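You operate a simulated robot arm through the tools that you are given. There is no shell and no other tool.

Carry out the task below with a simulated robot arm. There is one attempt and no reset: what you move stays moved.

TASK
Serve the portion on the yellow label into the small tray and press it level.
Fine: red well over the white mark, plate in, key, green key once, plate out; white press back; the tray stays. Set down upright: white press. Where these are worked on the way, their far stop is far enough and under half their travel is too little: steel plate.

The check looks at the end state, three seconds after you hand in, the way a careful person would. Anything else that was tipped, shoved, dropped, spilled or broken makes it a failure.

THE ROBOT
A 7-joint arm with a two-finger parallel gripper, fixed in place. Base frame: the origin is on the floor under the middle of its stand, x ahead of it, y to its left, z up; the work surface is at about z = 750. Readings come in mm, degrees, newtons and seconds.
With the tool pointing down near the work surface it reaches from about 100 to 620 mm from the base axis. Its first joint turns from -166.0 to 166.0 degrees. Payload 3.43 kg.
The tool frame sits at the grasp point between the pads (the TCP): z along the fingers, y along the line on which they close. The tips reach 30 mm beyond it. Largest opening 94 mm; finger width 28, thickness 10; the body of the gripper, 50 by 96 mm, starts 55 mm behind the TCP.
Orientation is that of the tool frame in the base frame, as a unit quaternion [x, y, z, w]. With the fingers straight down and closing along the base's y, the tool's x points along the base's -x, its y along +y and its z along -z.

THE INTERFACE
- The arm moves only by the tool step_arm. Its argument "moves" is a list of rows, each a list of 7 numbers: the shift along the tool's x, y, z in mm, then the turn, a rotation vector about the tool's x, y, z in degrees, then the opening in per cent of the stroke, from 0 (shut) to 100 (fully open). In form: [[x, y, z, ax, ay, az, hand], ...]. A call has 1 to 20 rows; each row shifts and turns the commanded pose from where the row before left it, along the tool's axes as they then stand. A row lasts 0.2 s, in which the tool goes at most 50 mm and 8.6 degrees; a call with a longer step from one row to the next is refused whole, and so is a gripper value outside its range. Where a pose cannot be reached the arm comes as near as it can. A force on the tool above 70 N (or 10 N above the force at the start of the call, whichever is more), or a blocked arm, ends the call early, and 0.2 s more pass. Each finger travels about 108 mm/s and halts on what it meets, pressing with about 32 N; the grip force reading is that of the motor and also rises with nothing between the fingers. The clock runs only during rows and for 0.2 s after the last one: add rows that do not move to give the fingers time. The reply holds the time, the measured pose of the TCP, the force on the tool along the base axes, the opening and the grip force, in the units named above and with some noise, with the torque about the TCP (base axes, N m) and any sound that the robot's microphone picked up, and new pictures: "pictures" is both (left out), scene, wrist or none.
- Cameras (640 x 400 px; columns grow to the right, rows downward): "scene" is fixed at [46.5, 506.5, 1824.2]; the picture's right is [-0.39, -0.92, 0.00], its down [-0.74, 0.31, -0.60] and it looks along [0.55, -0.23, -0.80] (base axes); focal length 353 px, centre (320, 200). "wrist" rides on the gripper at [76, 14, -103] in the tool frame; the picture's right is [-0.18, 0.98, 0.00], its down [-0.75, -0.14, -0.64] and it looks along [-0.63, -0.12, 0.77] (tool axes); focal length 243 px, centre (320, 200).
- slide_trunk(by): moves the trunk up (or, below 0, down) by that many mm; the arm rides with it, the base frame stays. It gives what a move gives, with no picture.
- point_at(camera, pixels): for up to 12 pixels [column, row] of the newest picture of that camera ("zoom" is the newest enlarged one), the place [x, y, z] in the base frame of the surface seen there, good to about 3 mm, but the place of the scene camera against the robot may be out by one fixed shift of up to 18 mm in any direction. The clock stands still meanwhile.
- close_up(camera, box): a new picture of the part [left, top, right, bottom] of that camera's present view, enlarged. The clock stands still meanwhile.
- close_job(): hands the job in; it is judged then, once.

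Unless the task says otherwise, let go and move clear before handing in.

The tools are called after "Request:" by a JSON object that holds its "op" and its "data". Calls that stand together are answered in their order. step_arm: Moves the arm, as the interface text tells. Its arguments: {"type":"object","properties":{"moves":{"type":"array","items":{"type":"array","items":{"type":"number"}}},"pictures":{"type":"string","enum":["both","scene","wrist","none"]}},"required":["moves"]} The other tools are called the same way: slide_trunk (by) moves the trunk up or down; point_at (camera, pixels) gives the place of the surface under pixels of a picture; close_up (camera, box) takes an enlarged picture of a part of a camera's view; close_job () hands the job in.

At the start:

```text
t: 0.0
tool_pos: [462.5, -29.3, 1364.8]
orientation: [-0.001, 1.0, 0.0, 0.0]
wrist_force: [0.6, 0.4, 0.3]
wrist_torque: [0.01, 0.0, 0.01]
grip_width: 94.2
grip_force: 0.0
trunk travel left (down, up): [-400.0, 190.0]
```

scene: 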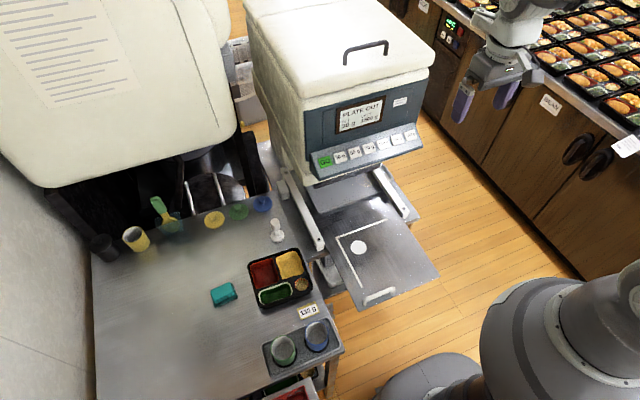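
wrist: 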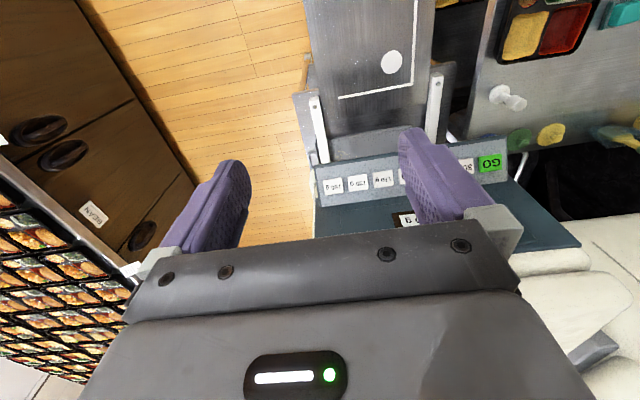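

The scene shows a dispensing machine with a steel plate (around pixel 375,255), keys at (325,160)-(410,135), a tray at (280,278), a white press at (277,230), and a label at (309,311). I'll zoom in to read details first.

Request:
{"op": "close_up", "data": {"camera": "scene", "box": [300, 80, 430, 190]}}

Request:
{"op": "close_up", "data": {"camera": "scene", "box": [200, 210, 340, 330]}}

Request:
{"op": "close_up", "data": {"camera": "scene", "box": [300, 170, 450, 310]}}

Request:
{"op": "close_up", "data": {"camera": "scene", "box": [80, 120, 300, 270]}}

Request:
{"op": "close_up", "data": {"camera": "scene", "box": [230, 290, 370, 400]}}

Request:
{"op": "close_up", "data": {"camera": "wrist", "box": [280, 0, 640, 240]}}

```text
3.64 times, centred on (365, 135) of scene
```

zoom: 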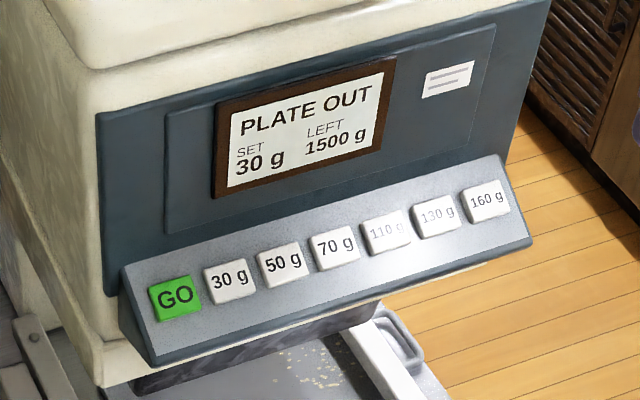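

```text
3.33 times, centred on (270, 270) of scene
```

zoom: 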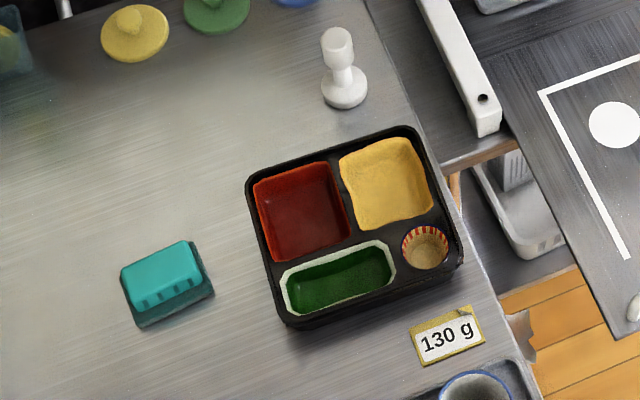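

```text
2.86 times, centred on (375, 240) of scene
```

zoom: 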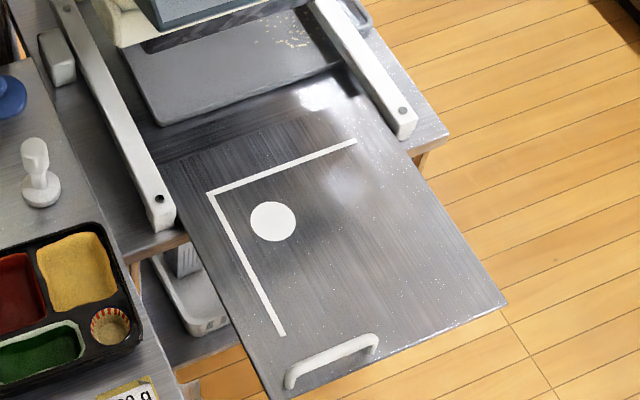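

```text
2.67 times, centred on (190, 195) of scene
```

zoom: 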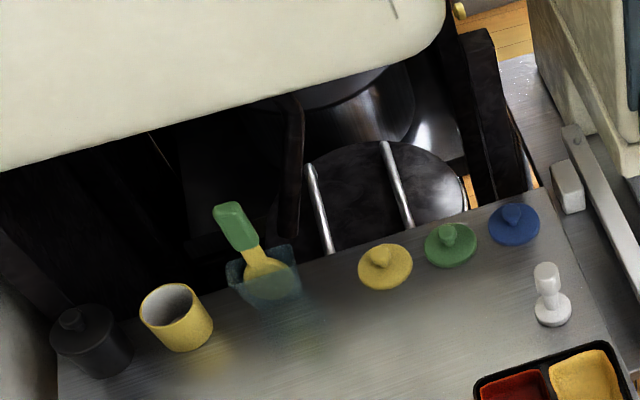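

```text
3.64 times, centred on (300, 345) of scene
```

zoom: 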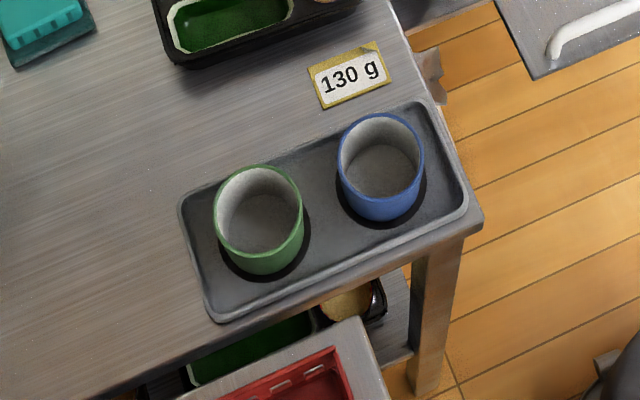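

```text
1.67 times, centred on (460, 120) of wrist
```

zoom: 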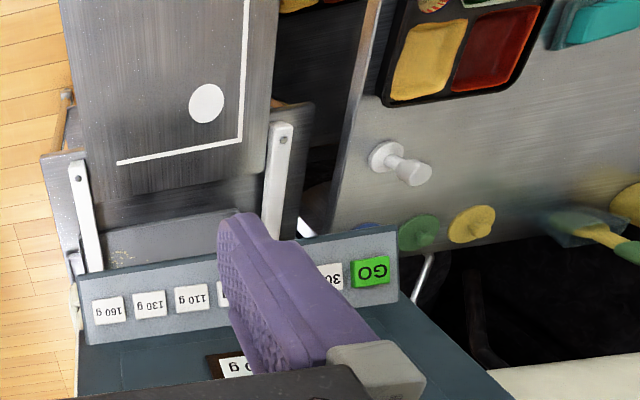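

The label at (309,311) reads 130 g with a gold border, and the machine currently has 30 g set with the plate out. I'll locate the main features with both cameras to work out the scene-camera shift.

Request:
{"op": "point_at", "data": {"camera": "scene", "pixels": [[358, 247], [263, 272], [289, 264], [274, 295], [302, 284], [277, 222], [276, 238], [380, 295], [309, 311], [325, 160], [397, 138], [437, 278]]}}

Request:
{"op": "point_at", "data": {"camera": "wrist", "pixels": [[392, 62], [490, 162], [332, 185], [358, 182], [383, 179], [566, 30], [525, 35], [515, 101], [498, 95], [316, 110], [436, 85], [412, 85]]}}

```text
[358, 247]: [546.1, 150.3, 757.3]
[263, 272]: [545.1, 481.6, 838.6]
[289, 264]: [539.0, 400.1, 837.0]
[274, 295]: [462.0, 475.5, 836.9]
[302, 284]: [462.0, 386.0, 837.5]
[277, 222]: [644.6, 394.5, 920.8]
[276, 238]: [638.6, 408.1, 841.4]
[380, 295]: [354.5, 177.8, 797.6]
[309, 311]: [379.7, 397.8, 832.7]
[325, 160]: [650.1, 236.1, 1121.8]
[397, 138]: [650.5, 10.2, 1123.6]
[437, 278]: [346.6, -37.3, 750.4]
```

```text
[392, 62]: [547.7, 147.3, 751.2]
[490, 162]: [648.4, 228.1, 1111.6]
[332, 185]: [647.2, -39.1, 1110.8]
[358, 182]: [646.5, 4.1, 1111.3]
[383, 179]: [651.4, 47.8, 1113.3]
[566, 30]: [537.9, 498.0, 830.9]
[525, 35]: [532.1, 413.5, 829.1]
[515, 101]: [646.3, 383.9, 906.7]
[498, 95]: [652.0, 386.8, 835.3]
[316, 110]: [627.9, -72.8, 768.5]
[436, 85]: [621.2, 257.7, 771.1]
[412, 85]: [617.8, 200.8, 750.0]
```

Both cameras agree roughly: white mark at about (548,147,751), keys along y at x≈648, z≈1111, tray on a surface around z≈825. I'll sample more points to map obstacles before moving the arm.

Request:
{"op": "point_at", "data": {"camera": "scene", "pixels": [[220, 130], [60, 180], [150, 170], [225, 340], [120, 330], [325, 250], [336, 237], [387, 220], [362, 287], [365, 299], [397, 291], [300, 20]]}}

Request:
{"op": "point_at", "data": {"camera": "scene", "pixels": [[311, 185], [415, 150], [360, 115], [430, 70], [255, 85], [305, 170], [283, 352], [317, 336], [223, 294], [290, 392], [320, 245], [412, 218]]}}

Request:
{"op": "close_up", "data": {"camera": "scene", "box": [240, 235, 320, 315]}}

```text
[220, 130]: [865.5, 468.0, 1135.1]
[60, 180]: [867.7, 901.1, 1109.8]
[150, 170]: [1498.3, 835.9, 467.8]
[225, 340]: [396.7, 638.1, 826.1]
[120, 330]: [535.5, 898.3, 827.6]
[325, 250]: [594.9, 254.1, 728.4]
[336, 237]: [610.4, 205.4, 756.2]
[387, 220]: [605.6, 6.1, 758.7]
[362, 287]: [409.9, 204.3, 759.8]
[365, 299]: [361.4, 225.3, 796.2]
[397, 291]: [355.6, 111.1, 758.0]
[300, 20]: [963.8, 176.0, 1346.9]
```

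```text
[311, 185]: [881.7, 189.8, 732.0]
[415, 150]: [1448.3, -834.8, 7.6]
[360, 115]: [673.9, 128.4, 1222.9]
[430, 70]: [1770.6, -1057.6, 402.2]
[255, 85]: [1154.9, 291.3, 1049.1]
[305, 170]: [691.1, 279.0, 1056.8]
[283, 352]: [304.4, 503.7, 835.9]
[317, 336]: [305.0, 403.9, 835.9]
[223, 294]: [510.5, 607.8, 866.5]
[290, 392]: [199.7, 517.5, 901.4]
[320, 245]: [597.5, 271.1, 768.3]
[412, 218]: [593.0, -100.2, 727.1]
```

```text
5.00 times, centred on (280, 275) of scene
```

zoom: 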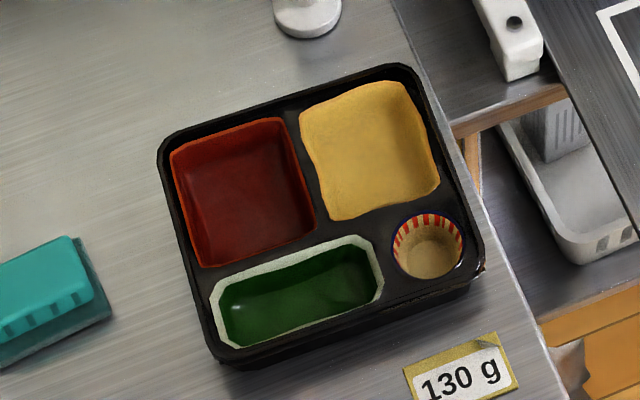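

The zoom shows the tray with its red well at top-left, i.e. the far +y corner. I'll measure its rim, walls and well floors.

Request:
{"op": "point_at", "data": {"camera": "zoom", "pixels": [[166, 145], [408, 70], [478, 268], [222, 352], [240, 195], [180, 160], [290, 122], [312, 222], [205, 262], [155, 150], [420, 60], [485, 290]]}}

Request:
{"op": "point_at", "data": {"camera": "zoom", "pixels": [[225, 368], [300, 300], [370, 160], [430, 255], [220, 300], [375, 260], [300, 130], [195, 255], [300, 335], [450, 200], [187, 240], [285, 100]]}}

```text
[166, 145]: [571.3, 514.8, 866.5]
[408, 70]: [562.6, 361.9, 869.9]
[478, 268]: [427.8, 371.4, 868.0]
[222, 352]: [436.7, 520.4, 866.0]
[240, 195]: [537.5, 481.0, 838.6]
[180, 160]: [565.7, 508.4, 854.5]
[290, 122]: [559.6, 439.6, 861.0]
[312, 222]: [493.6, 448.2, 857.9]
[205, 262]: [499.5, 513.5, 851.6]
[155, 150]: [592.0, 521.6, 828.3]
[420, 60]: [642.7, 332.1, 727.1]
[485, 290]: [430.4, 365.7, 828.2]
```

```text
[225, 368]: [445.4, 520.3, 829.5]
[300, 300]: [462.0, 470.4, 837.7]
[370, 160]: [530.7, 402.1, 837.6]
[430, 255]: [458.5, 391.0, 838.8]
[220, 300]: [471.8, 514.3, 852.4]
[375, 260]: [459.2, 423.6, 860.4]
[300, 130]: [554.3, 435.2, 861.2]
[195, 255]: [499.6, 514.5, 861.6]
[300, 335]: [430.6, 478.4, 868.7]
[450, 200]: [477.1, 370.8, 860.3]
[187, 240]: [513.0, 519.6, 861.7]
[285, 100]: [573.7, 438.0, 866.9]
```

The tray spans about 150 × 136 mm with a ~30 mm deep red well, rotated about 3°, and the red/yellow divider near scene pixel (279,262) looks pinchable. I'll measure the key panel's slope and the plate handle while the view is good.

Request:
{"op": "point_at", "data": {"camera": "wrist", "pixels": [[330, 166], [330, 175], [332, 180], [332, 190], [334, 200], [356, 165], [358, 175], [358, 188], [360, 198], [489, 140], [489, 156], [490, 168]]}}

Request:
{"op": "close_up", "data": {"camera": "wrist", "box": [300, 120, 420, 230]}}

Request:
{"op": "close_up", "data": {"camera": "scene", "box": [340, 270, 420, 320]}}

```text
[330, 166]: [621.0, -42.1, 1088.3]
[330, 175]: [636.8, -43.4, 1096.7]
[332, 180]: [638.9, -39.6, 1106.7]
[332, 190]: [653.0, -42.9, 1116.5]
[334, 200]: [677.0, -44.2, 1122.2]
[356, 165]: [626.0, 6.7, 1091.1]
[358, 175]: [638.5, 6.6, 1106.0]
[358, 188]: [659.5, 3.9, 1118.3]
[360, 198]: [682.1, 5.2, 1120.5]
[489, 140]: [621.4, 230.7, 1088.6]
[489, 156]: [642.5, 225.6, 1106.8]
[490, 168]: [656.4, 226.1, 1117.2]
```

```text
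3.64 times, centred on (360, 175) of wrist
```

zoom: 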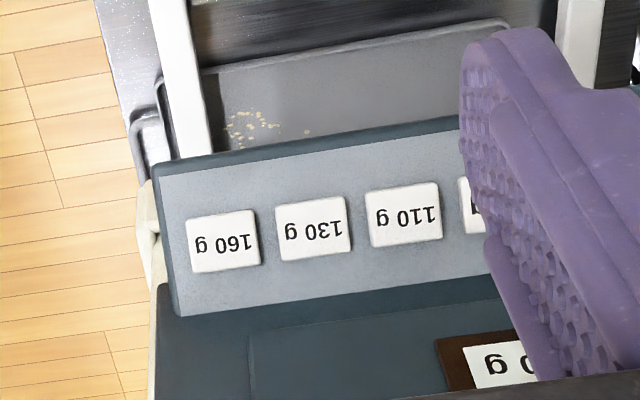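

```text
8.00 times, centred on (380, 295) of scene
```

zoom: 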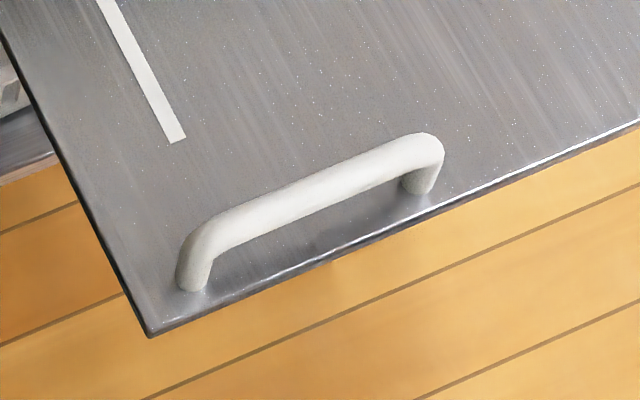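

The panel rises at about 31° (z 1088 at x=621 to 1122 at x=677), and the handle bar sits near (355, 115–225, ~790). I'll move toward the tray side, away from the machine, and then look again.

Request:
{"op": "step_arm", "data": {"moves": [[10, 40, 10, 0, 0, 0, 100], [10, 40, 10, 0, 0, 0, 100], [10, 40, 10, 0, 0, 0, 100], [10, 40, 10, 0, 0, 0, 100], [10, 40, 10, 0, 0, 0, 100], [10, 40, 10, 0, 0, 0, 100], [10, 40, 10, 0, 0, 0, 100]]}}

```text
t: 1.6
tool_pos: [392.1, 252.6, 1294.1]
orientation: [0.0, 1.0, 0.0, 0.0]
wrist_force: [-0.4, 0.2, -0.3]
wrist_torque: [-0.04, 0.01, 0.02]
grip_width: 94.4
grip_force: 0.2
trunk travel left (down, up): [-400.0, 190.0]
```

scene: 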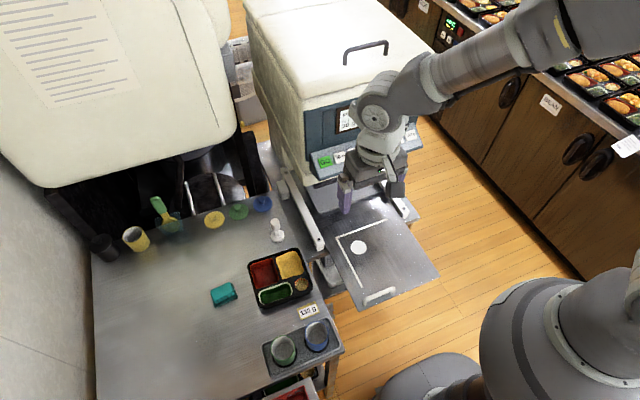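
wrist: 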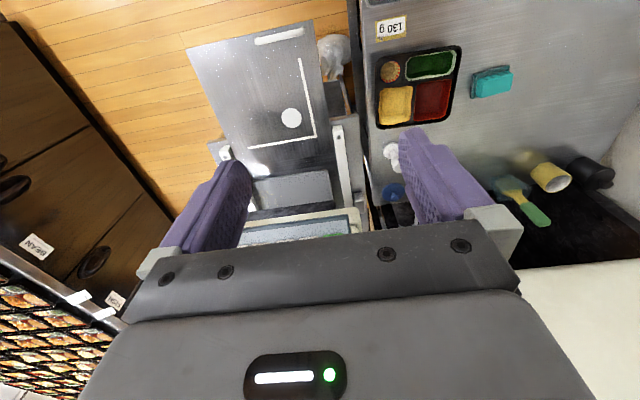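

The arm moved cleanly, and the wrist view now shows the tray at (415,85), the plate with mark at (291,118), and label at (391,28). I'll measure the tray and plate using the accurate wrist camera.

Request:
{"op": "close_up", "data": {"camera": "wrist", "box": [360, 10, 480, 140]}}

Request:
{"op": "point_at", "data": {"camera": "wrist", "pixels": [[291, 118], [415, 62], [391, 28], [300, 58], [315, 136], [248, 147], [278, 38], [255, 42], [302, 32], [420, 140], [500, 130], [335, 70]]}}

Request:
{"op": "close_up", "data": {"camera": "wrist", "box": [180, 10, 360, 260]}}

```text
3.08 times, centred on (420, 75) of wrist
```

zoom: 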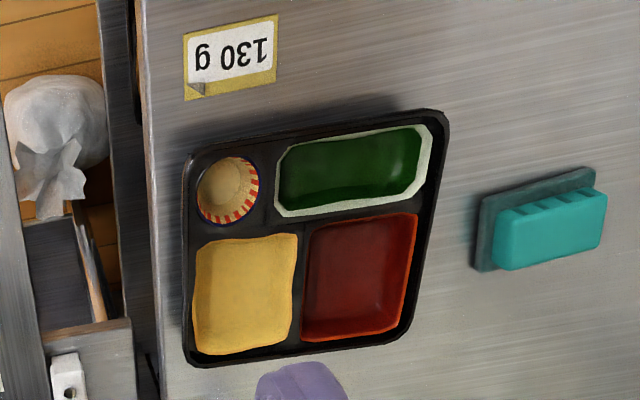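

```text
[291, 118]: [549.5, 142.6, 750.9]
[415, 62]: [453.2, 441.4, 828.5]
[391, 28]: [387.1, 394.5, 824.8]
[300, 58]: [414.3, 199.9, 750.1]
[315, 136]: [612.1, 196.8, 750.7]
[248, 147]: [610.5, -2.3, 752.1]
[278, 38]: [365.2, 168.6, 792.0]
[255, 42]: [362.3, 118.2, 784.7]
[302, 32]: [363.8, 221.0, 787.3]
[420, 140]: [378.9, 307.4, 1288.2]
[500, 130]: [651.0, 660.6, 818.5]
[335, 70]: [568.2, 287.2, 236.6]
```

```text
1.60 times, centred on (270, 135) of wrist
```

zoom: 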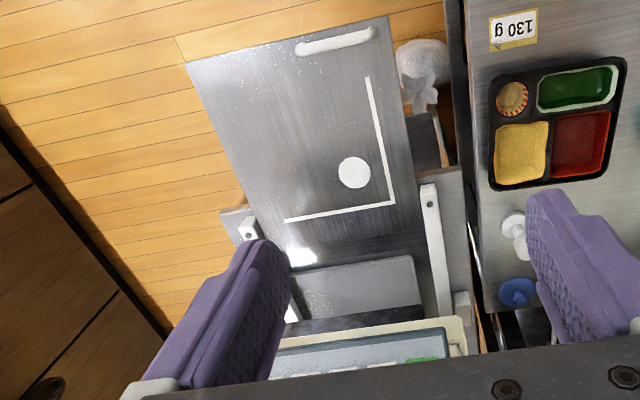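

Comparing cameras gives a scene correction of about (+2, −7, −6). I'll re-zoom on the tray in the wrist view and measure the divider, corners and wells.

Request:
{"op": "close_up", "data": {"camera": "wrist", "box": [370, 35, 470, 135]}}

```text
4.00 times, centred on (420, 85) of wrist
```

zoom: 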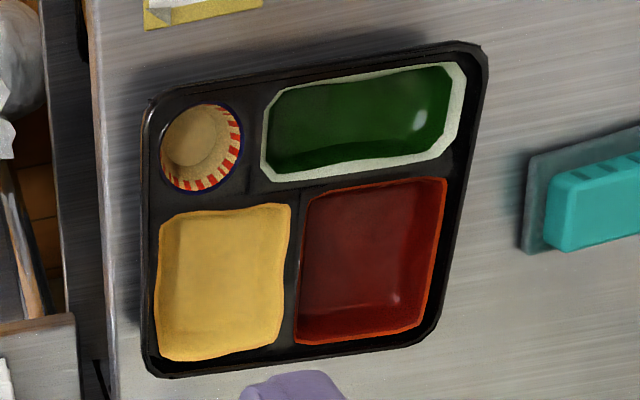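

Request:
{"op": "point_at", "data": {"camera": "zoom", "pixels": [[155, 100], [478, 48], [432, 338], [150, 370], [370, 260], [222, 280], [297, 225], [290, 300], [283, 340], [305, 197], [445, 182], [415, 330]]}}

Request:
{"op": "point_at", "data": {"camera": "zoom", "pixels": [[294, 335], [160, 215], [290, 205], [158, 355], [280, 345], [360, 115], [300, 360], [540, 180], [150, 240], [460, 190], [295, 260], [302, 260]]}}

```text
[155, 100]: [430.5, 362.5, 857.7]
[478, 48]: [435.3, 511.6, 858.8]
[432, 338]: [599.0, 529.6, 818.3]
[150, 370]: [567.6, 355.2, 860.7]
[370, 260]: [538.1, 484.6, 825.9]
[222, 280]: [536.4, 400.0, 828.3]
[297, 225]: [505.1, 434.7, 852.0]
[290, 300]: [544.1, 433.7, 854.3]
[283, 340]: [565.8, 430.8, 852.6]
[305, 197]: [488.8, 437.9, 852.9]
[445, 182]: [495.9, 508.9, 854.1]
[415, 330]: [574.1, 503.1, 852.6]
```

```text
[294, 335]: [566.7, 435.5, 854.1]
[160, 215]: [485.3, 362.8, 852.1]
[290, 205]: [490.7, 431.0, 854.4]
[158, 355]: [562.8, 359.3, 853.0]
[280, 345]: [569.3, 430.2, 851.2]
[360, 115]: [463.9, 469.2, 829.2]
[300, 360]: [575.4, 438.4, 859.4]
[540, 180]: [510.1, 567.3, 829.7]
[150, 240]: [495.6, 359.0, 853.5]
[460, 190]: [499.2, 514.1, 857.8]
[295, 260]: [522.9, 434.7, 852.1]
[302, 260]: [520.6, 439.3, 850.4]
```

Tray data: divider centre ≈ (528,434.5) with top z≈853, well floor ≈ 827, red well centre ≈ (531,471), tray turned about −3.3°. The reach is beyond 620 mm, so I'll lower the trunk to gain reach.

Request:
{"op": "slide_trunk", "data": {"by": -200}}

```text
t: 3.8
tool_pos: [392.4, 251.5, 1093.6]
orientation: [0.0, 1.0, 0.0, 0.0]
wrist_force: [0.2, -0.1, 0.1]
wrist_torque: [0.0, -0.04, -0.02]
grip_width: 93.9
grip_force: 0.0
trunk travel left (down, up): [-200.0, 390.0]
```

The trunk dropped 200 mm with no contact. Next I'll go above the tray divider at about z=1000 with the 3.3° yaw and check the pictures.

Request:
{"op": "step_arm", "data": {"moves": [[-22.7, 30.5, 15.7, 0, 0, 0, 60], [-22.7, 30.5, 15.7, 0, 0, 0, 60], [-22.7, 30.5, 15.7, 0, 0, 0, 60], [-22.7, 30.5, 15.7, 0, 0, 0, 60], [-22.7, 30.5, 15.7, 0, 0, 0, 60], [-22.7, 30.5, 15.7, 0, 0, 0, 60], [0, 0, 0, 0, 0, 3.3, 60], [0, 0, 0, 0, 0, 0, 60]]}}

```text
t: 5.6
tool_pos: [528.3, 434.3, 1001.0]
orientation: [0.029, 1.0, 0.0, 0.0]
wrist_force: [0.8, -0.2, 0.8]
wrist_torque: [0.02, -0.03, 0.0]
grip_width: 56.6
grip_force: 0.1
trunk travel left (down, up): [-200.0, 390.0]
```

scene: 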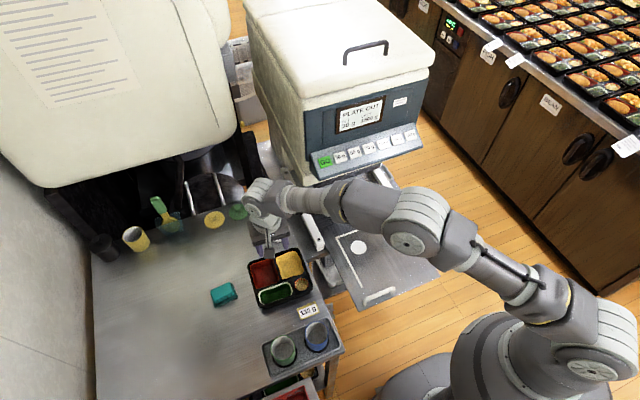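
wrist: 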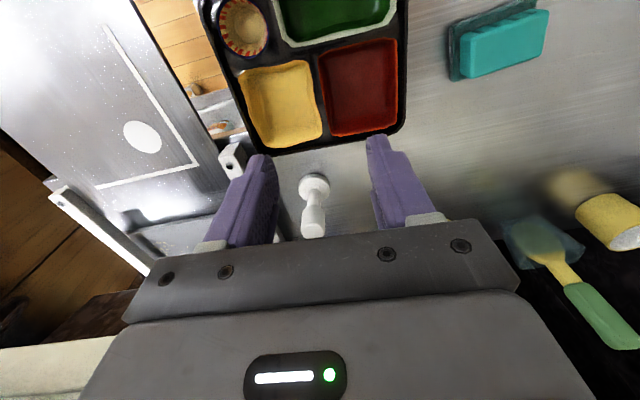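

Now directly above the tray with good alignment (tray far edge slope in the wrist view matches the tool y direction). I'll re-measure the divider and the press from this closer view.

Request:
{"op": "point_at", "data": {"camera": "wrist", "pixels": [[319, 85], [321, 110], [323, 130], [326, 138], [317, 66], [362, 90], [282, 105], [322, 52], [395, 38], [402, 118], [330, 135], [245, 73]]}}

Request:
{"op": "close_up", "data": {"camera": "wrist", "box": [200, 0, 420, 240]}}

```text
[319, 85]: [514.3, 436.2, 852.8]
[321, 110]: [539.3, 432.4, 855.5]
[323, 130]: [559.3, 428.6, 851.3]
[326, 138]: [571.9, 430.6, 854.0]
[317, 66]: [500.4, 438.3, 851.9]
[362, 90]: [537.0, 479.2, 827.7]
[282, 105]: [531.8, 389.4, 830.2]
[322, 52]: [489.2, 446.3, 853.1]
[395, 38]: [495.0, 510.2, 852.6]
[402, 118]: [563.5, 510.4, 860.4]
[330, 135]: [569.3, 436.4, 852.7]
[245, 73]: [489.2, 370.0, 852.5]
```

```text
1.67 times, centred on (310, 120) of wrist
```

zoom: 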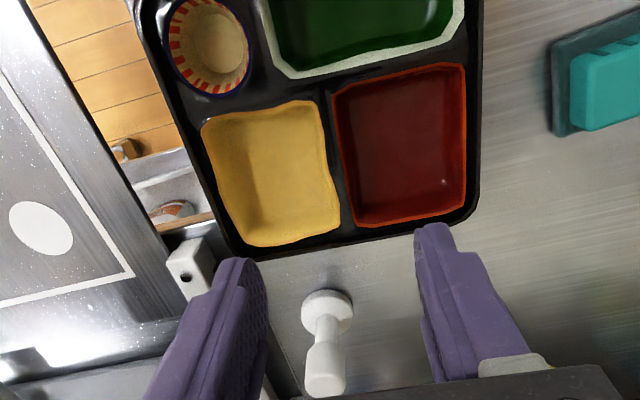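

Divider points slope somewhat more than expected, so I'll sample the tray rim edges more densely to get the yaw right.

Request:
{"op": "point_at", "data": {"camera": "zoom", "pixels": [[262, 251], [300, 244], [340, 237], [380, 230], [420, 223], [455, 215], [472, 200], [474, 150], [476, 100], [478, 50], [200, 165], [222, 222]]}}

Request:
{"op": "point_at", "data": {"camera": "zoom", "pixels": [[330, 100], [334, 125], [338, 150], [341, 175], [344, 200], [347, 225], [325, 110], [330, 150], [336, 200], [338, 110], [342, 150], [349, 200]]}}

```text
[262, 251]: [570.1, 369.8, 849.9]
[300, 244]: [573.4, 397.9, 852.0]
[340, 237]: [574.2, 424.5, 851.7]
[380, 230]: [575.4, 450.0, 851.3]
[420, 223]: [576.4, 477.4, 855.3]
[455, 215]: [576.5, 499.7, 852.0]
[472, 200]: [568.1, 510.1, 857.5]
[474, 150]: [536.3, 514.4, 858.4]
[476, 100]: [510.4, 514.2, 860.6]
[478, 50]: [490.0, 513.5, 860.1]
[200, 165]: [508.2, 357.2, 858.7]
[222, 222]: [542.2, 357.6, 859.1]
```

```text
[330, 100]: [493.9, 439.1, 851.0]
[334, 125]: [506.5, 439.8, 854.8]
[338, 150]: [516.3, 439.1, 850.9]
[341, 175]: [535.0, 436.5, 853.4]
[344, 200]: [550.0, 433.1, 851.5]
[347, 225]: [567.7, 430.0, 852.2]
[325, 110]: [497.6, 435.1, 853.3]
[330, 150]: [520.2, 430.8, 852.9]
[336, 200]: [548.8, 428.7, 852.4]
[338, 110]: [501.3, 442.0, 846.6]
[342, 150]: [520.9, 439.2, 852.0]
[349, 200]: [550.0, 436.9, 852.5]
```

Tray edge slope is about 3°, and the divider centre at x=528 is y≈434.6, matching the TCP. I'll descend to z≈862 with the fingers straddling the divider.

Request:
{"op": "step_arm", "data": {"moves": [[0, 0, 45, 0, 0, 0, 60], [0, 0, 45, 0, 0, 0, 60], [0, 0, 30, 0, 0, 0, 60], [0, 0, 10, 0, 0, 0, 60], [0, 0, 8, 0, 0, 0, 60], [0, 0, 0, 0, 0, 0, 60]]}}

```text
t: 7.0
tool_pos: [529.5, 435.1, 861.8]
orientation: [0.029, 1.0, 0.0, 0.0]
wrist_force: [0.8, -0.2, 0.8]
wrist_torque: [0.02, -0.01, 0.01]
grip_width: 56.3
grip_force: 0.0
trunk travel left (down, up): [-200.0, 390.0]
```

scene: 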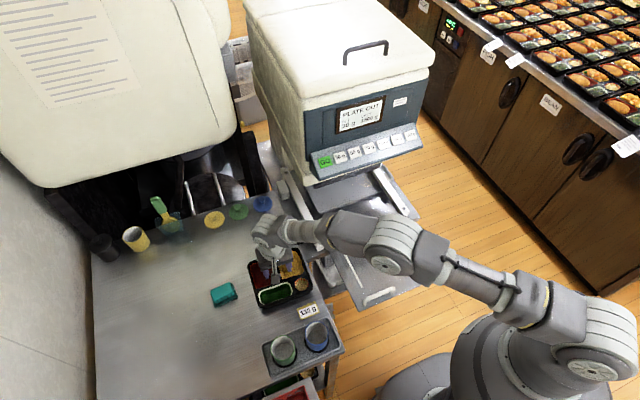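
wrist: 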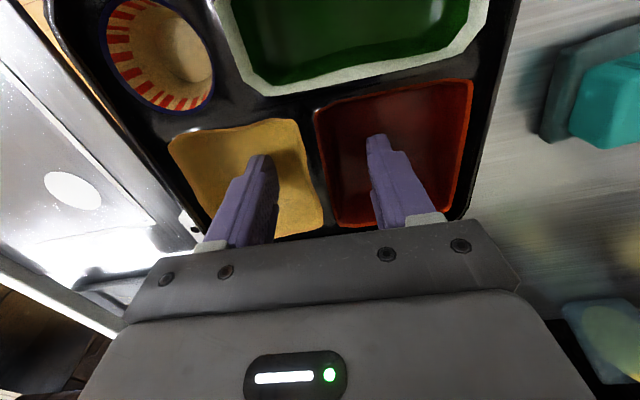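

The fingers are down inside the yellow and red wells on either side of the divider with no contact force. I'll close on the divider.

Request:
{"op": "step_arm", "data": {"moves": [[0, 0, 0, 0, 0, 0, 35], [0, 0, 0, 0, 0, 0, 20], [0, 0, 0, 0, 0, 0, 10], [0, 0, 0, 0, 0, 0, 0], [0, 0, 0, 0, 0, 0, 0]], "pictures": "wrist"}}

```text
t: 8.2
tool_pos: [528.8, 434.7, 862.8]
orientation: [0.03, 1.0, 0.0, 0.0]
wrist_force: [-0.3, 0.0, -0.2]
wrist_torque: [0.0, 0.03, 0.0]
grip_width: 3.8
grip_force: 31.7
trunk travel left (down, up): [-200.0, 390.0]
```

wrist: 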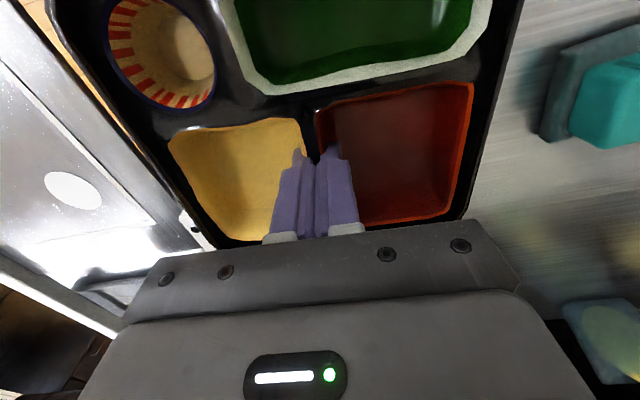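

The grip closed at 3.8 mm with 31.7 N, so it holds the divider. I'll lift slowly and check.

Request:
{"op": "step_arm", "data": {"moves": [[0, 0, -8, 0, 0, 0, 0], [0, 0, -15, 0, 0, 0, 0], [0, 0, -20, 0, 0, 0, 0], [0, 0, -20, 0, 0, 0, 0], [0, 0, 0, 0, 0, 0, 0]]}}

```text
t: 9.4
tool_pos: [528.4, 435.2, 924.9]
orientation: [0.029, 1.0, 0.0, 0.0]
wrist_force: [0.1, -0.3, 0.6]
wrist_torque: [0.02, 0.02, 0.01]
grip_width: 0.0
grip_force: 31.9
trunk travel left (down, up): [-200.0, 390.0]
```

scene: 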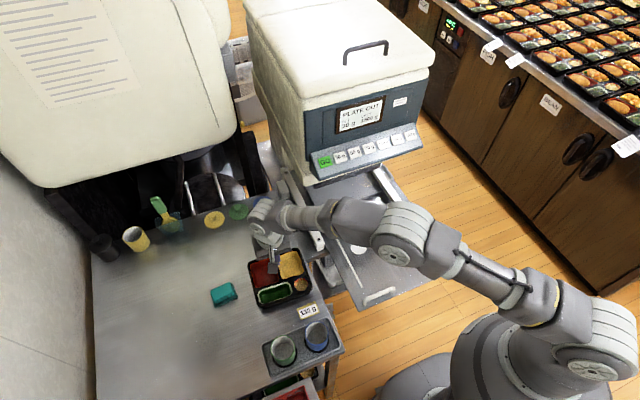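
wrist: 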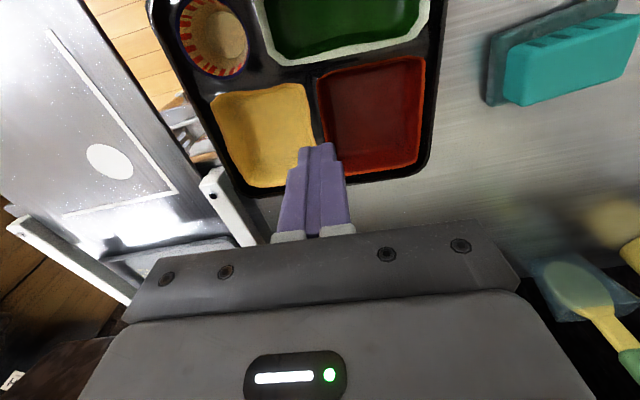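

The lift reading shows width 0.0 and almost no load, so the divider slipped out and the tray stayed on the table. I'll inspect the divider's shape and check whether the tray shifted.

Request:
{"op": "close_up", "data": {"camera": "wrist", "box": [180, 0, 460, 200]}}

Request:
{"op": "point_at", "data": {"camera": "wrist", "pixels": [[315, 100], [317, 120], [319, 140], [313, 80], [265, 185], [340, 175], [420, 160], [430, 100], [433, 50], [220, 155], [200, 110], [370, 110]]}}

```text
2.00 times, centred on (320, 100) of wrist
```

zoom: 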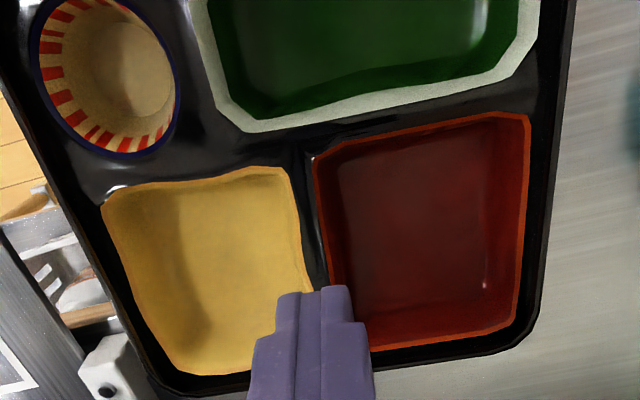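

```text
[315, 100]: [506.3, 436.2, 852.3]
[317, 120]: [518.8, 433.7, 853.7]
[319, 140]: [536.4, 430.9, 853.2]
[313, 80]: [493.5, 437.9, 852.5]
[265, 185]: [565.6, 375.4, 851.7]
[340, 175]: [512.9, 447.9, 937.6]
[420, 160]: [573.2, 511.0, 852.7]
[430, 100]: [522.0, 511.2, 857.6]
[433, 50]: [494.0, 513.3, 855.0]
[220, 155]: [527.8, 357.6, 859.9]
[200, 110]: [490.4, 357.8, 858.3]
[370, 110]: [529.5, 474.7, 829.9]
```

The tray is still in place (divider points within ~2 mm of before). The grip was 27 mm off the tray's centre, so I'll measure the edges more densely for yaw before regripping nearer the centre and lower.

Request:
{"op": "point_at", "data": {"camera": "zoom", "pixels": [[170, 388], [220, 382], [395, 358], [420, 353], [450, 349], [480, 345], [500, 340], [60, 225], [75, 255], [90, 290], [105, 320], [125, 355]]}}

Request:
{"op": "point_at", "data": {"camera": "zoom", "pixels": [[562, 60], [557, 110], [553, 160], [549, 210], [545, 260], [541, 300], [313, 165], [318, 200], [323, 240], [328, 275], [300, 230], [306, 270]]}}

```text
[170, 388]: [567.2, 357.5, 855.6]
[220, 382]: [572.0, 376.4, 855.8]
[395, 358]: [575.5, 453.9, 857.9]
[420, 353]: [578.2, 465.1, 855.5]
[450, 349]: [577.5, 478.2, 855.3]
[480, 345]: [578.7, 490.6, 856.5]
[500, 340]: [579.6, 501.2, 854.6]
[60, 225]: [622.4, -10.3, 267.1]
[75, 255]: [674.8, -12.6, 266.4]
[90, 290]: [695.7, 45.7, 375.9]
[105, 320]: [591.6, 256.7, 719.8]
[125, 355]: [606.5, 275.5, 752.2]
```

```text
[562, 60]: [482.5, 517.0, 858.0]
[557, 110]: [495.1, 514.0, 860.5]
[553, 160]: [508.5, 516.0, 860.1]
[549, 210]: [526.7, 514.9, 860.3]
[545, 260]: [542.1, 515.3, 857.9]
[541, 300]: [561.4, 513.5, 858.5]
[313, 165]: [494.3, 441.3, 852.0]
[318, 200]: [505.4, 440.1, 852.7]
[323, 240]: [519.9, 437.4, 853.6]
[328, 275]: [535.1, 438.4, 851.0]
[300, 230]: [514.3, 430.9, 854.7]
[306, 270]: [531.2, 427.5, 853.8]
```

Yaw is confirmed at about −3°, and the divider centre at x=510 is y≈435.3. I'll move 18 mm back toward the tray centre, open, descend to z≈860 and regrip.

Request:
{"op": "step_arm", "data": {"moves": [[9, -0.5, 0, 0, 0, 0, 30], [9, -0.5, 0, 0, 0, 0, 55], [0, 0, 25, 0, 0, 0, 55], [0, 0, 25, 0, 0, 0, 55], [0, 0, 9, 0, 0, 0, 55], [0, 0, 6, 0, 0, 0, 55], [0, 0, 0, 0, 0, 0, 55]], "pictures": "wrist"}}

```text
t: 11.0
tool_pos: [510.7, 434.9, 860.3]
orientation: [0.029, 1.0, 0.0, 0.0]
wrist_force: [-0.7, 0.0, -0.6]
wrist_torque: [0.0, 0.01, -0.01]
grip_width: 51.7
grip_force: 0.0
trunk travel left (down, up): [-200.0, 390.0]
```

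wrist: 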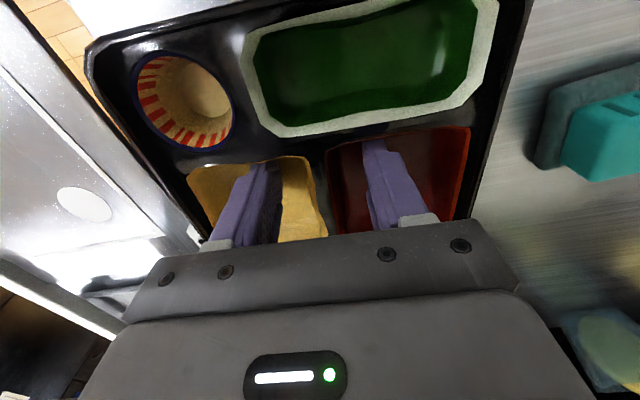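

The fingers are inside both wells again with no contact. I'll close and hold for a moment, then read the grip before lifting.

Request:
{"op": "step_arm", "data": {"moves": [[0, 0, 0, 0, 0, 0, 30], [0, 0, 0, 0, 0, 0, 15], [0, 0, 0, 0, 0, 0, 0], [0, 0, 0, 0, 0, 0, 0], [0, 0, 0, 0, 0, 0, 0], [0, 0, 0, 0, 0, 0, 0]], "pictures": "wrist"}}

Request:
{"op": "step_arm", "data": {"moves": [[0, 0, -3, 0, 0, 0, 0], [0, 0, 0, 0, 0, 0, 0]], "pictures": "wrist"}}

```text
t: 12.4
tool_pos: [510.8, 434.3, 859.0]
orientation: [0.029, 1.0, 0.0, 0.0]
wrist_force: [-0.1, -1.4, 0.3]
wrist_torque: [0.02, 0.04, 0.0]
grip_width: 3.9
grip_force: 32.2
trunk travel left (down, up): [-200.0, 390.0]
```

wrist: 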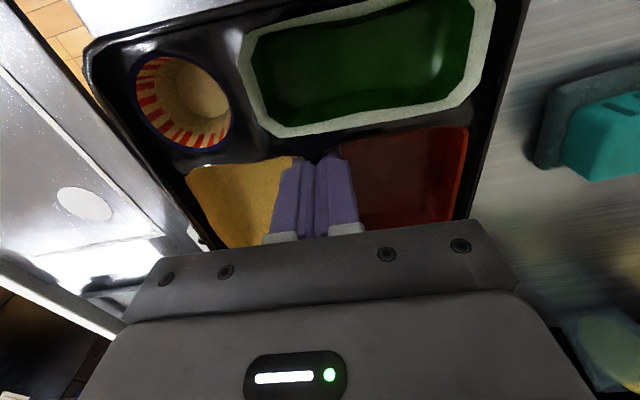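

```text
t: 13.0
tool_pos: [511.5, 435.1, 862.1]
orientation: [0.029, 1.0, 0.0, 0.0]
wrist_force: [-0.3, -0.2, -1.0]
wrist_torque: [-0.03, -0.03, 0.0]
grip_width: 4.0
grip_force: 32.2
trunk travel left (down, up): [-200.0, 390.0]
```

wrist: 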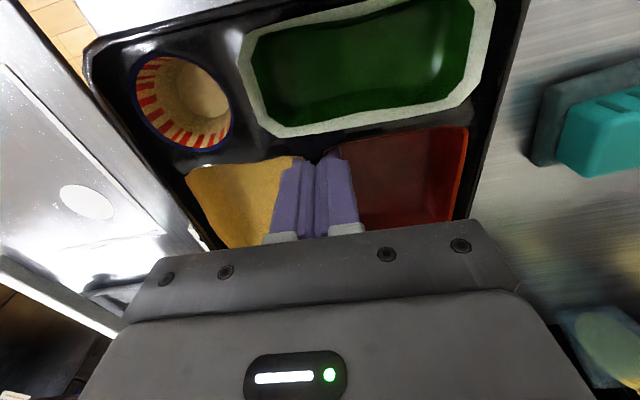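

After a 3 mm lift the grip holds at 4.0 mm and the tray stays fixed in the wrist frame. I'll keep lifting slowly with small steps.

Request:
{"op": "step_arm", "data": {"moves": [[0, 0, -3, 0, 0, 0, 0], [0, 0, -4, 0, 0, 0, 0], [0, 0, -4, 0, 0, 0, 0], [0, 0, 0, 0, 0, 0, 0]]}}

```text
t: 14.0
tool_pos: [511.8, 435.3, 874.3]
orientation: [0.029, 1.0, -0.001, 0.0]
wrist_force: [0.1, -0.8, -0.3]
wrist_torque: [0.0, 0.01, 0.04]
grip_width: 4.0
grip_force: 32.1
trunk travel left (down, up): [-200.0, 390.0]
```

scene: 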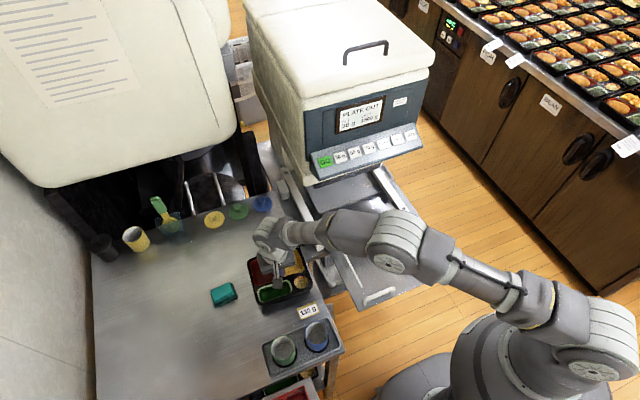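
wrist: 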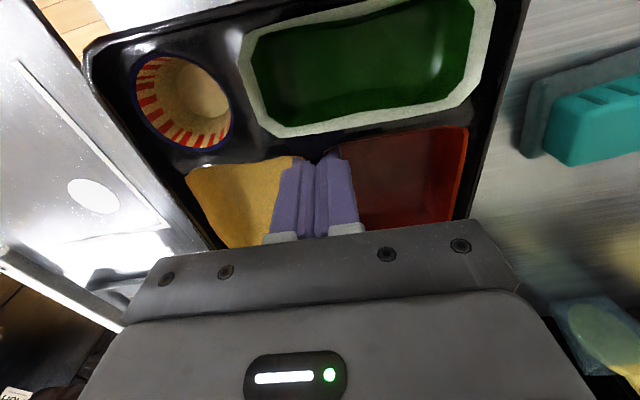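

The tray is held steady (width 4.0, fixed in the wrist view) and clear of the table. I'll raise to ~930, straighten the yaw, and carry it slowly toward the plate.

Request:
{"op": "step_arm", "data": {"moves": [[0, 0, -6, 0, 0, 0, 0], [0, 0, -10, 0, 0, 0, 0], [0, 0, -14, 0, 0, 0, 0], [0, 0, -14, 0, 0, 0, 0], [0, 0, -10, 0, 0, 0, 0], [0, 0, -4, 0, 0, 0, 0], [0, 0, 0, 0, 0, -1.1, 0], [0, 0, 0, 0, 0, -1.1, 0], [0, 0, 0, 0, 0, -1.1, 0], [0, 0, 0, 0, 0, 0, 0]]}}

```text
t: 16.2
tool_pos: [510.6, 433.6, 931.9]
orientation: [-0.001, 1.0, 0.0, 0.0]
wrist_force: [-0.2, -0.2, -0.6]
wrist_torque: [0.0, -0.03, -0.02]
grip_width: 3.7
grip_force: 32.0
trunk travel left (down, up): [-200.0, 390.0]
```

scene: 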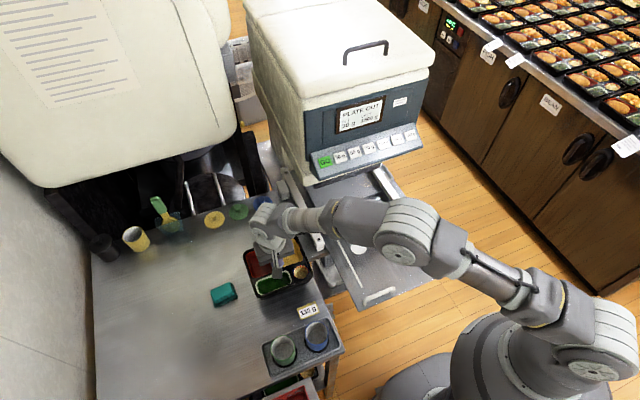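
wrist: 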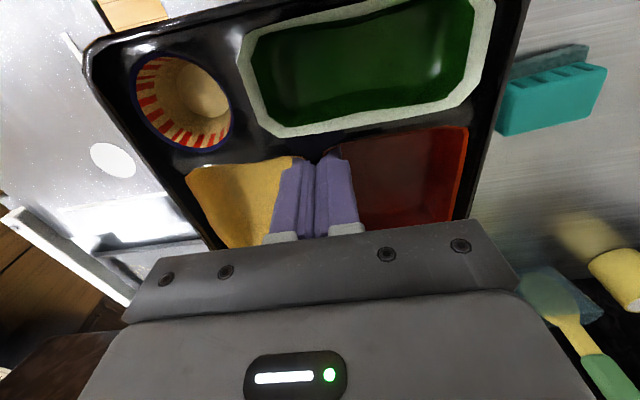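

The tray hangs level with the grip steady at 3.7 mm. I'll carry it over to above the plate target (530,107) with a gentle ramp.

Request:
{"op": "step_arm", "data": {"moves": [[-1.15, -8, 0, 0, 0, 0, 0], [-1.15, -15, 0, 0, 0, 0, 0], [-1.15, -22, 0, 0, 0, 0, 0], [-1.15, -22, 0, 0, 0, 0, 0], [-1.15, -22, 0, 0, 0, 0, 0], [-1.15, -22, 0, 0, 0, 0, 0], [-1.15, -22, 0, 0, 0, 0, 0], [-1.15, -22, 0, 0, 0, 0, 0], [-1.15, -22, 0, 0, 0, 0, 0], [-1.15, -22, 0, 0, 0, 0, 0], [-1.15, -22, 0, 0, 0, 0, 0], [-1.15, -22, 0, 0, 0, 0, 0], [-1.15, -22, 0, 0, 0, 0, 0], [-1.15, -22, 0, 0, 0, 0, 0], [-1.15, -22, 0, 0, 0, 0, 0], [-1.15, -12, 0, 0, 0, 0, 0], [-1.15, -6, 0, 0, 0, 0, 0], [0, 0, 0, 0, 0, 0, 0]]}}

```text
t: 20.0
tool_pos: [529.6, 107.6, 933.1]
orientation: [0.0, 1.0, 0.0, 0.0]
wrist_force: [-0.3, -0.4, -0.5]
wrist_torque: [-0.01, 0.0, 0.0]
grip_width: 4.1
grip_force: 32.3
trunk travel left (down, up): [-200.0, 390.0]
```

scene: 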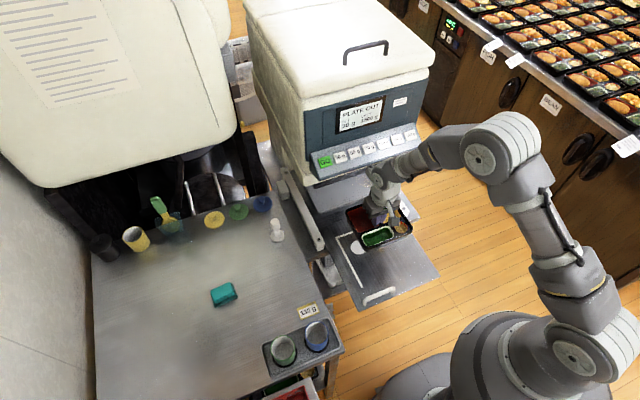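
wrist: 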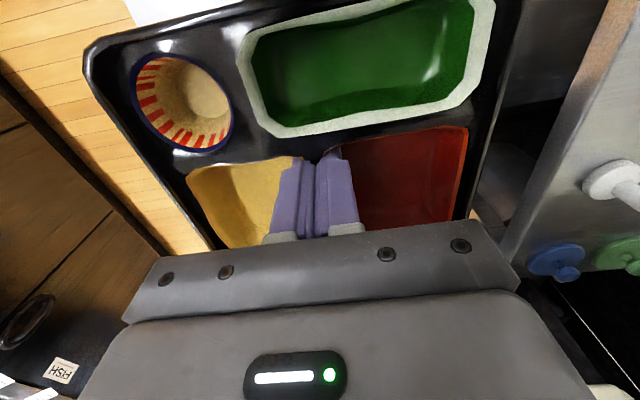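

The tray is now above the plate. I'll measure the red well's actual position in this pose before lowering.

Request:
{"op": "close_up", "data": {"camera": "scene", "box": [330, 180, 430, 270]}}

Request:
{"op": "point_at", "data": {"camera": "wrist", "pixels": [[330, 152], [467, 128], [452, 215], [400, 160], [365, 200], [490, 60], [480, 160], [485, 110], [245, 40], [495, 10], [112, 100], [150, 160]]}}

```text
4.44 times, centred on (380, 225) of scene
```

zoom: 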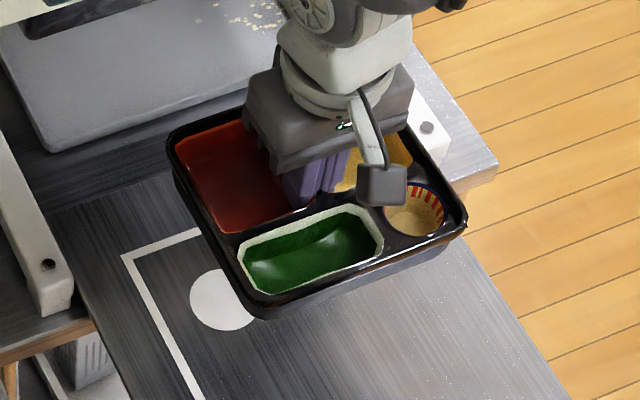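

```text
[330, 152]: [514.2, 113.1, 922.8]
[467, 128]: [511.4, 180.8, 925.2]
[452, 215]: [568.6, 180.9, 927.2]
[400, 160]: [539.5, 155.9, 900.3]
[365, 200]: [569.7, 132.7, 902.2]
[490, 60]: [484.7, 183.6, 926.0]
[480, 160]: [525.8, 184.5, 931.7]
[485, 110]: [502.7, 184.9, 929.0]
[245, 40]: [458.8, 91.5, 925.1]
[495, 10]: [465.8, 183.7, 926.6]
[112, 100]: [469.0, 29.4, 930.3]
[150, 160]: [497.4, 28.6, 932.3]
```

Request:
{"op": "point_at", "data": {"camera": "zoom", "pixels": [[178, 150], [240, 124], [226, 230], [312, 208], [200, 190], [172, 140], [260, 310], [460, 235], [262, 293], [215, 292], [250, 170], [270, 218]]}}

```text
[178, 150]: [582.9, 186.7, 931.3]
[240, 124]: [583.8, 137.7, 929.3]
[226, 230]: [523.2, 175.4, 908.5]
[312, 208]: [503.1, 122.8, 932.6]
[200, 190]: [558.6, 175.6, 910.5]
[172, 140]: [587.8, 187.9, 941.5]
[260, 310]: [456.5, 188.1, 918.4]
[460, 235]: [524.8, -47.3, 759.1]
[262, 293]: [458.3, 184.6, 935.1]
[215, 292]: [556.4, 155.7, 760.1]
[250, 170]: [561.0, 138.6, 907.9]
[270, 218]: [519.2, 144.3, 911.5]
```

The red well spans about x 507–585, y 115–180 (centre ≈ 547,147), well over the mark at (548.5,145). I'll lower to just above the plate and then touch down gently.

Request:
{"op": "step_arm", "data": {"moves": [[0, 0, 8, 0, 0, 0, 0], [0, 0, 16, 0, 0, 0, 0], [0, 0, 22, 0, 0, 0, 0], [0, 0, 22, 0, 0, 0, 0], [0, 0, 22, 0, 0, 0, 0], [0, 0, 18, 0, 0, 0, 0], [0, 0, 12, 0, 0, 0, 0], [0, 0, 6, 0, 0, 0, 0], [0, 0, 0, 0, 0, 0, 0]]}}

```text
t: 22.0
tool_pos: [529.6, 107.2, 807.2]
orientation: [0.0, 1.0, 0.0, 0.0]
wrist_force: [-0.7, -0.4, -1.2]
wrist_torque: [0.02, 0.0, 0.0]
grip_width: 4.0
grip_force: 32.1
trunk travel left (down, up): [-200.0, 390.0]
```

scene: 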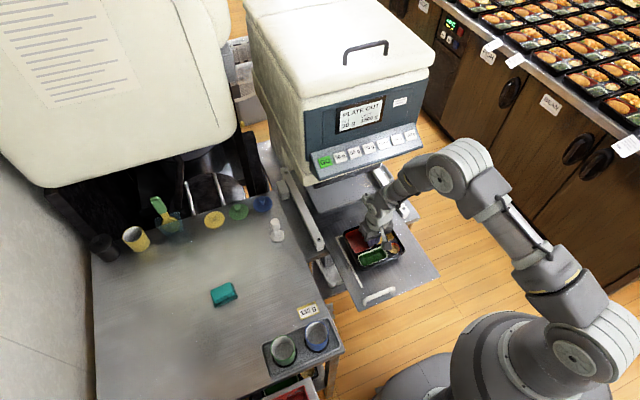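
wrist: 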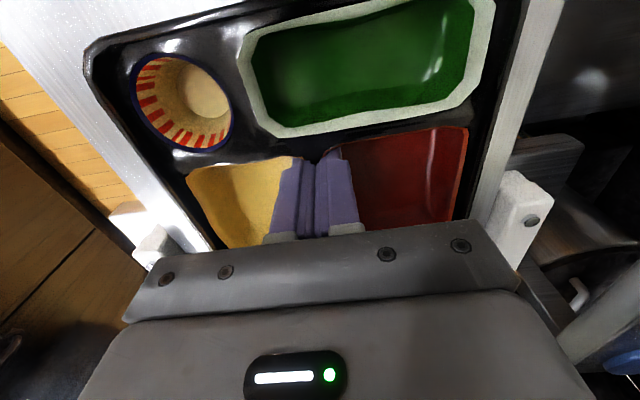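

The tray is nearly down, and its side runs parallel to the L line in the wrist view. I'll ease down the last ~14 mm.

Request:
{"op": "step_arm", "data": {"moves": [[0, 0, 5, 0, 0, 0, 0], [0, 0, 4, 0, 0, 0, 0], [0, 0, 3, 0, 0, 0, 0], [0, 0, 1, 0, 0, 0, 0], [0, 0, 0, 0, 0, 0, 0]], "pictures": "none"}}

Request:
{"op": "step_arm", "data": {"moves": [[0, 0, 1, 0, 0, 0, 0], [0, 0, 1, 0, 0, 0, 0], [0, 0, 0, 0, 0, 0, 0]], "pictures": "none"}}

```text
t: 23.2
tool_pos: [529.3, 107.5, 793.2]
orientation: [0.0, 1.0, -0.001, 0.0]
wrist_force: [0.8, 0.1, -1.4]
wrist_torque: [0.02, 0.01, 0.01]
grip_width: 4.1
grip_force: 32.4
trunk travel left (down, up): [-200.0, 390.0]
```

```text
t: 24.0
tool_pos: [530.2, 107.9, 791.1]
orientation: [0.0, 1.0, -0.001, 0.0]
wrist_force: [-0.6, 0.3, -0.6]
wrist_torque: [0.0, 0.02, -0.01]
grip_width: 3.8
grip_force: 32.1
trunk travel left (down, up): [-200.0, 390.0]
```

No clear contact force yet at z≈791. I'll step down 1 mm at a time until the plate is felt.

Request:
{"op": "step_arm", "data": {"moves": [[0, 0, 1, 0, 0, 0, 0], [0, 0, 0, 0, 0, 0, 0]], "pictures": "none"}}

Request:
{"op": "step_arm", "data": {"moves": [[0, 0, 1, 0, 0, 0, 0], [0, 0, 0, 0, 0, 0, 0]]}}

```text
t: 24.6
tool_pos: [529.2, 107.6, 790.9]
orientation: [0.0, 1.0, -0.001, 0.0]
wrist_force: [0.2, 0.0, -0.1]
wrist_torque: [0.04, -0.03, 0.01]
grip_width: 3.9
grip_force: 31.6
trunk travel left (down, up): [-200.0, 390.0]
```

```text
t: 25.2
tool_pos: [529.9, 108.3, 789.8]
orientation: [0.001, 1.0, 0.001, 0.0]
wrist_force: [0.4, -0.1, 5.2]
wrist_torque: [0.02, 0.28, -0.01]
grip_width: 3.8
grip_force: 32.0
trunk travel left (down, up): [-200.0, 390.0]
```

scene: 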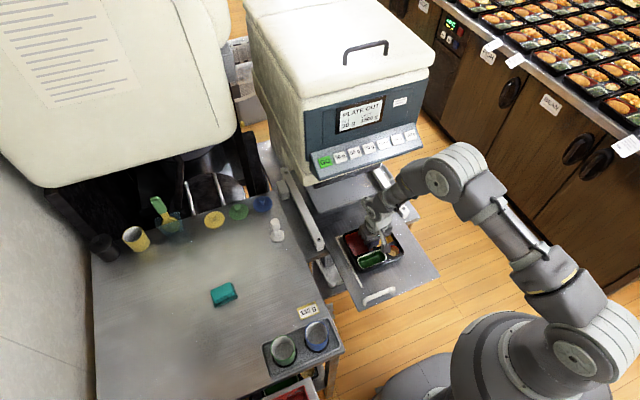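
wrist: 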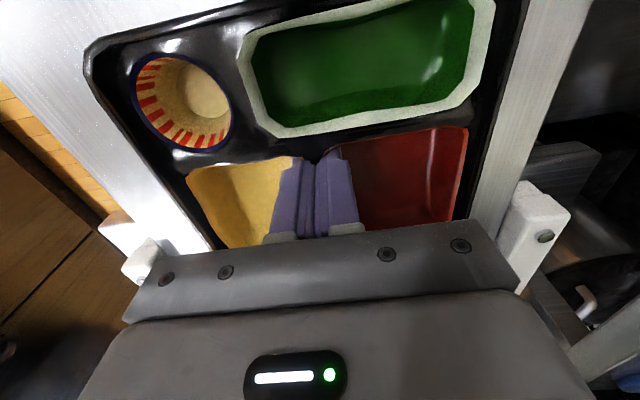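

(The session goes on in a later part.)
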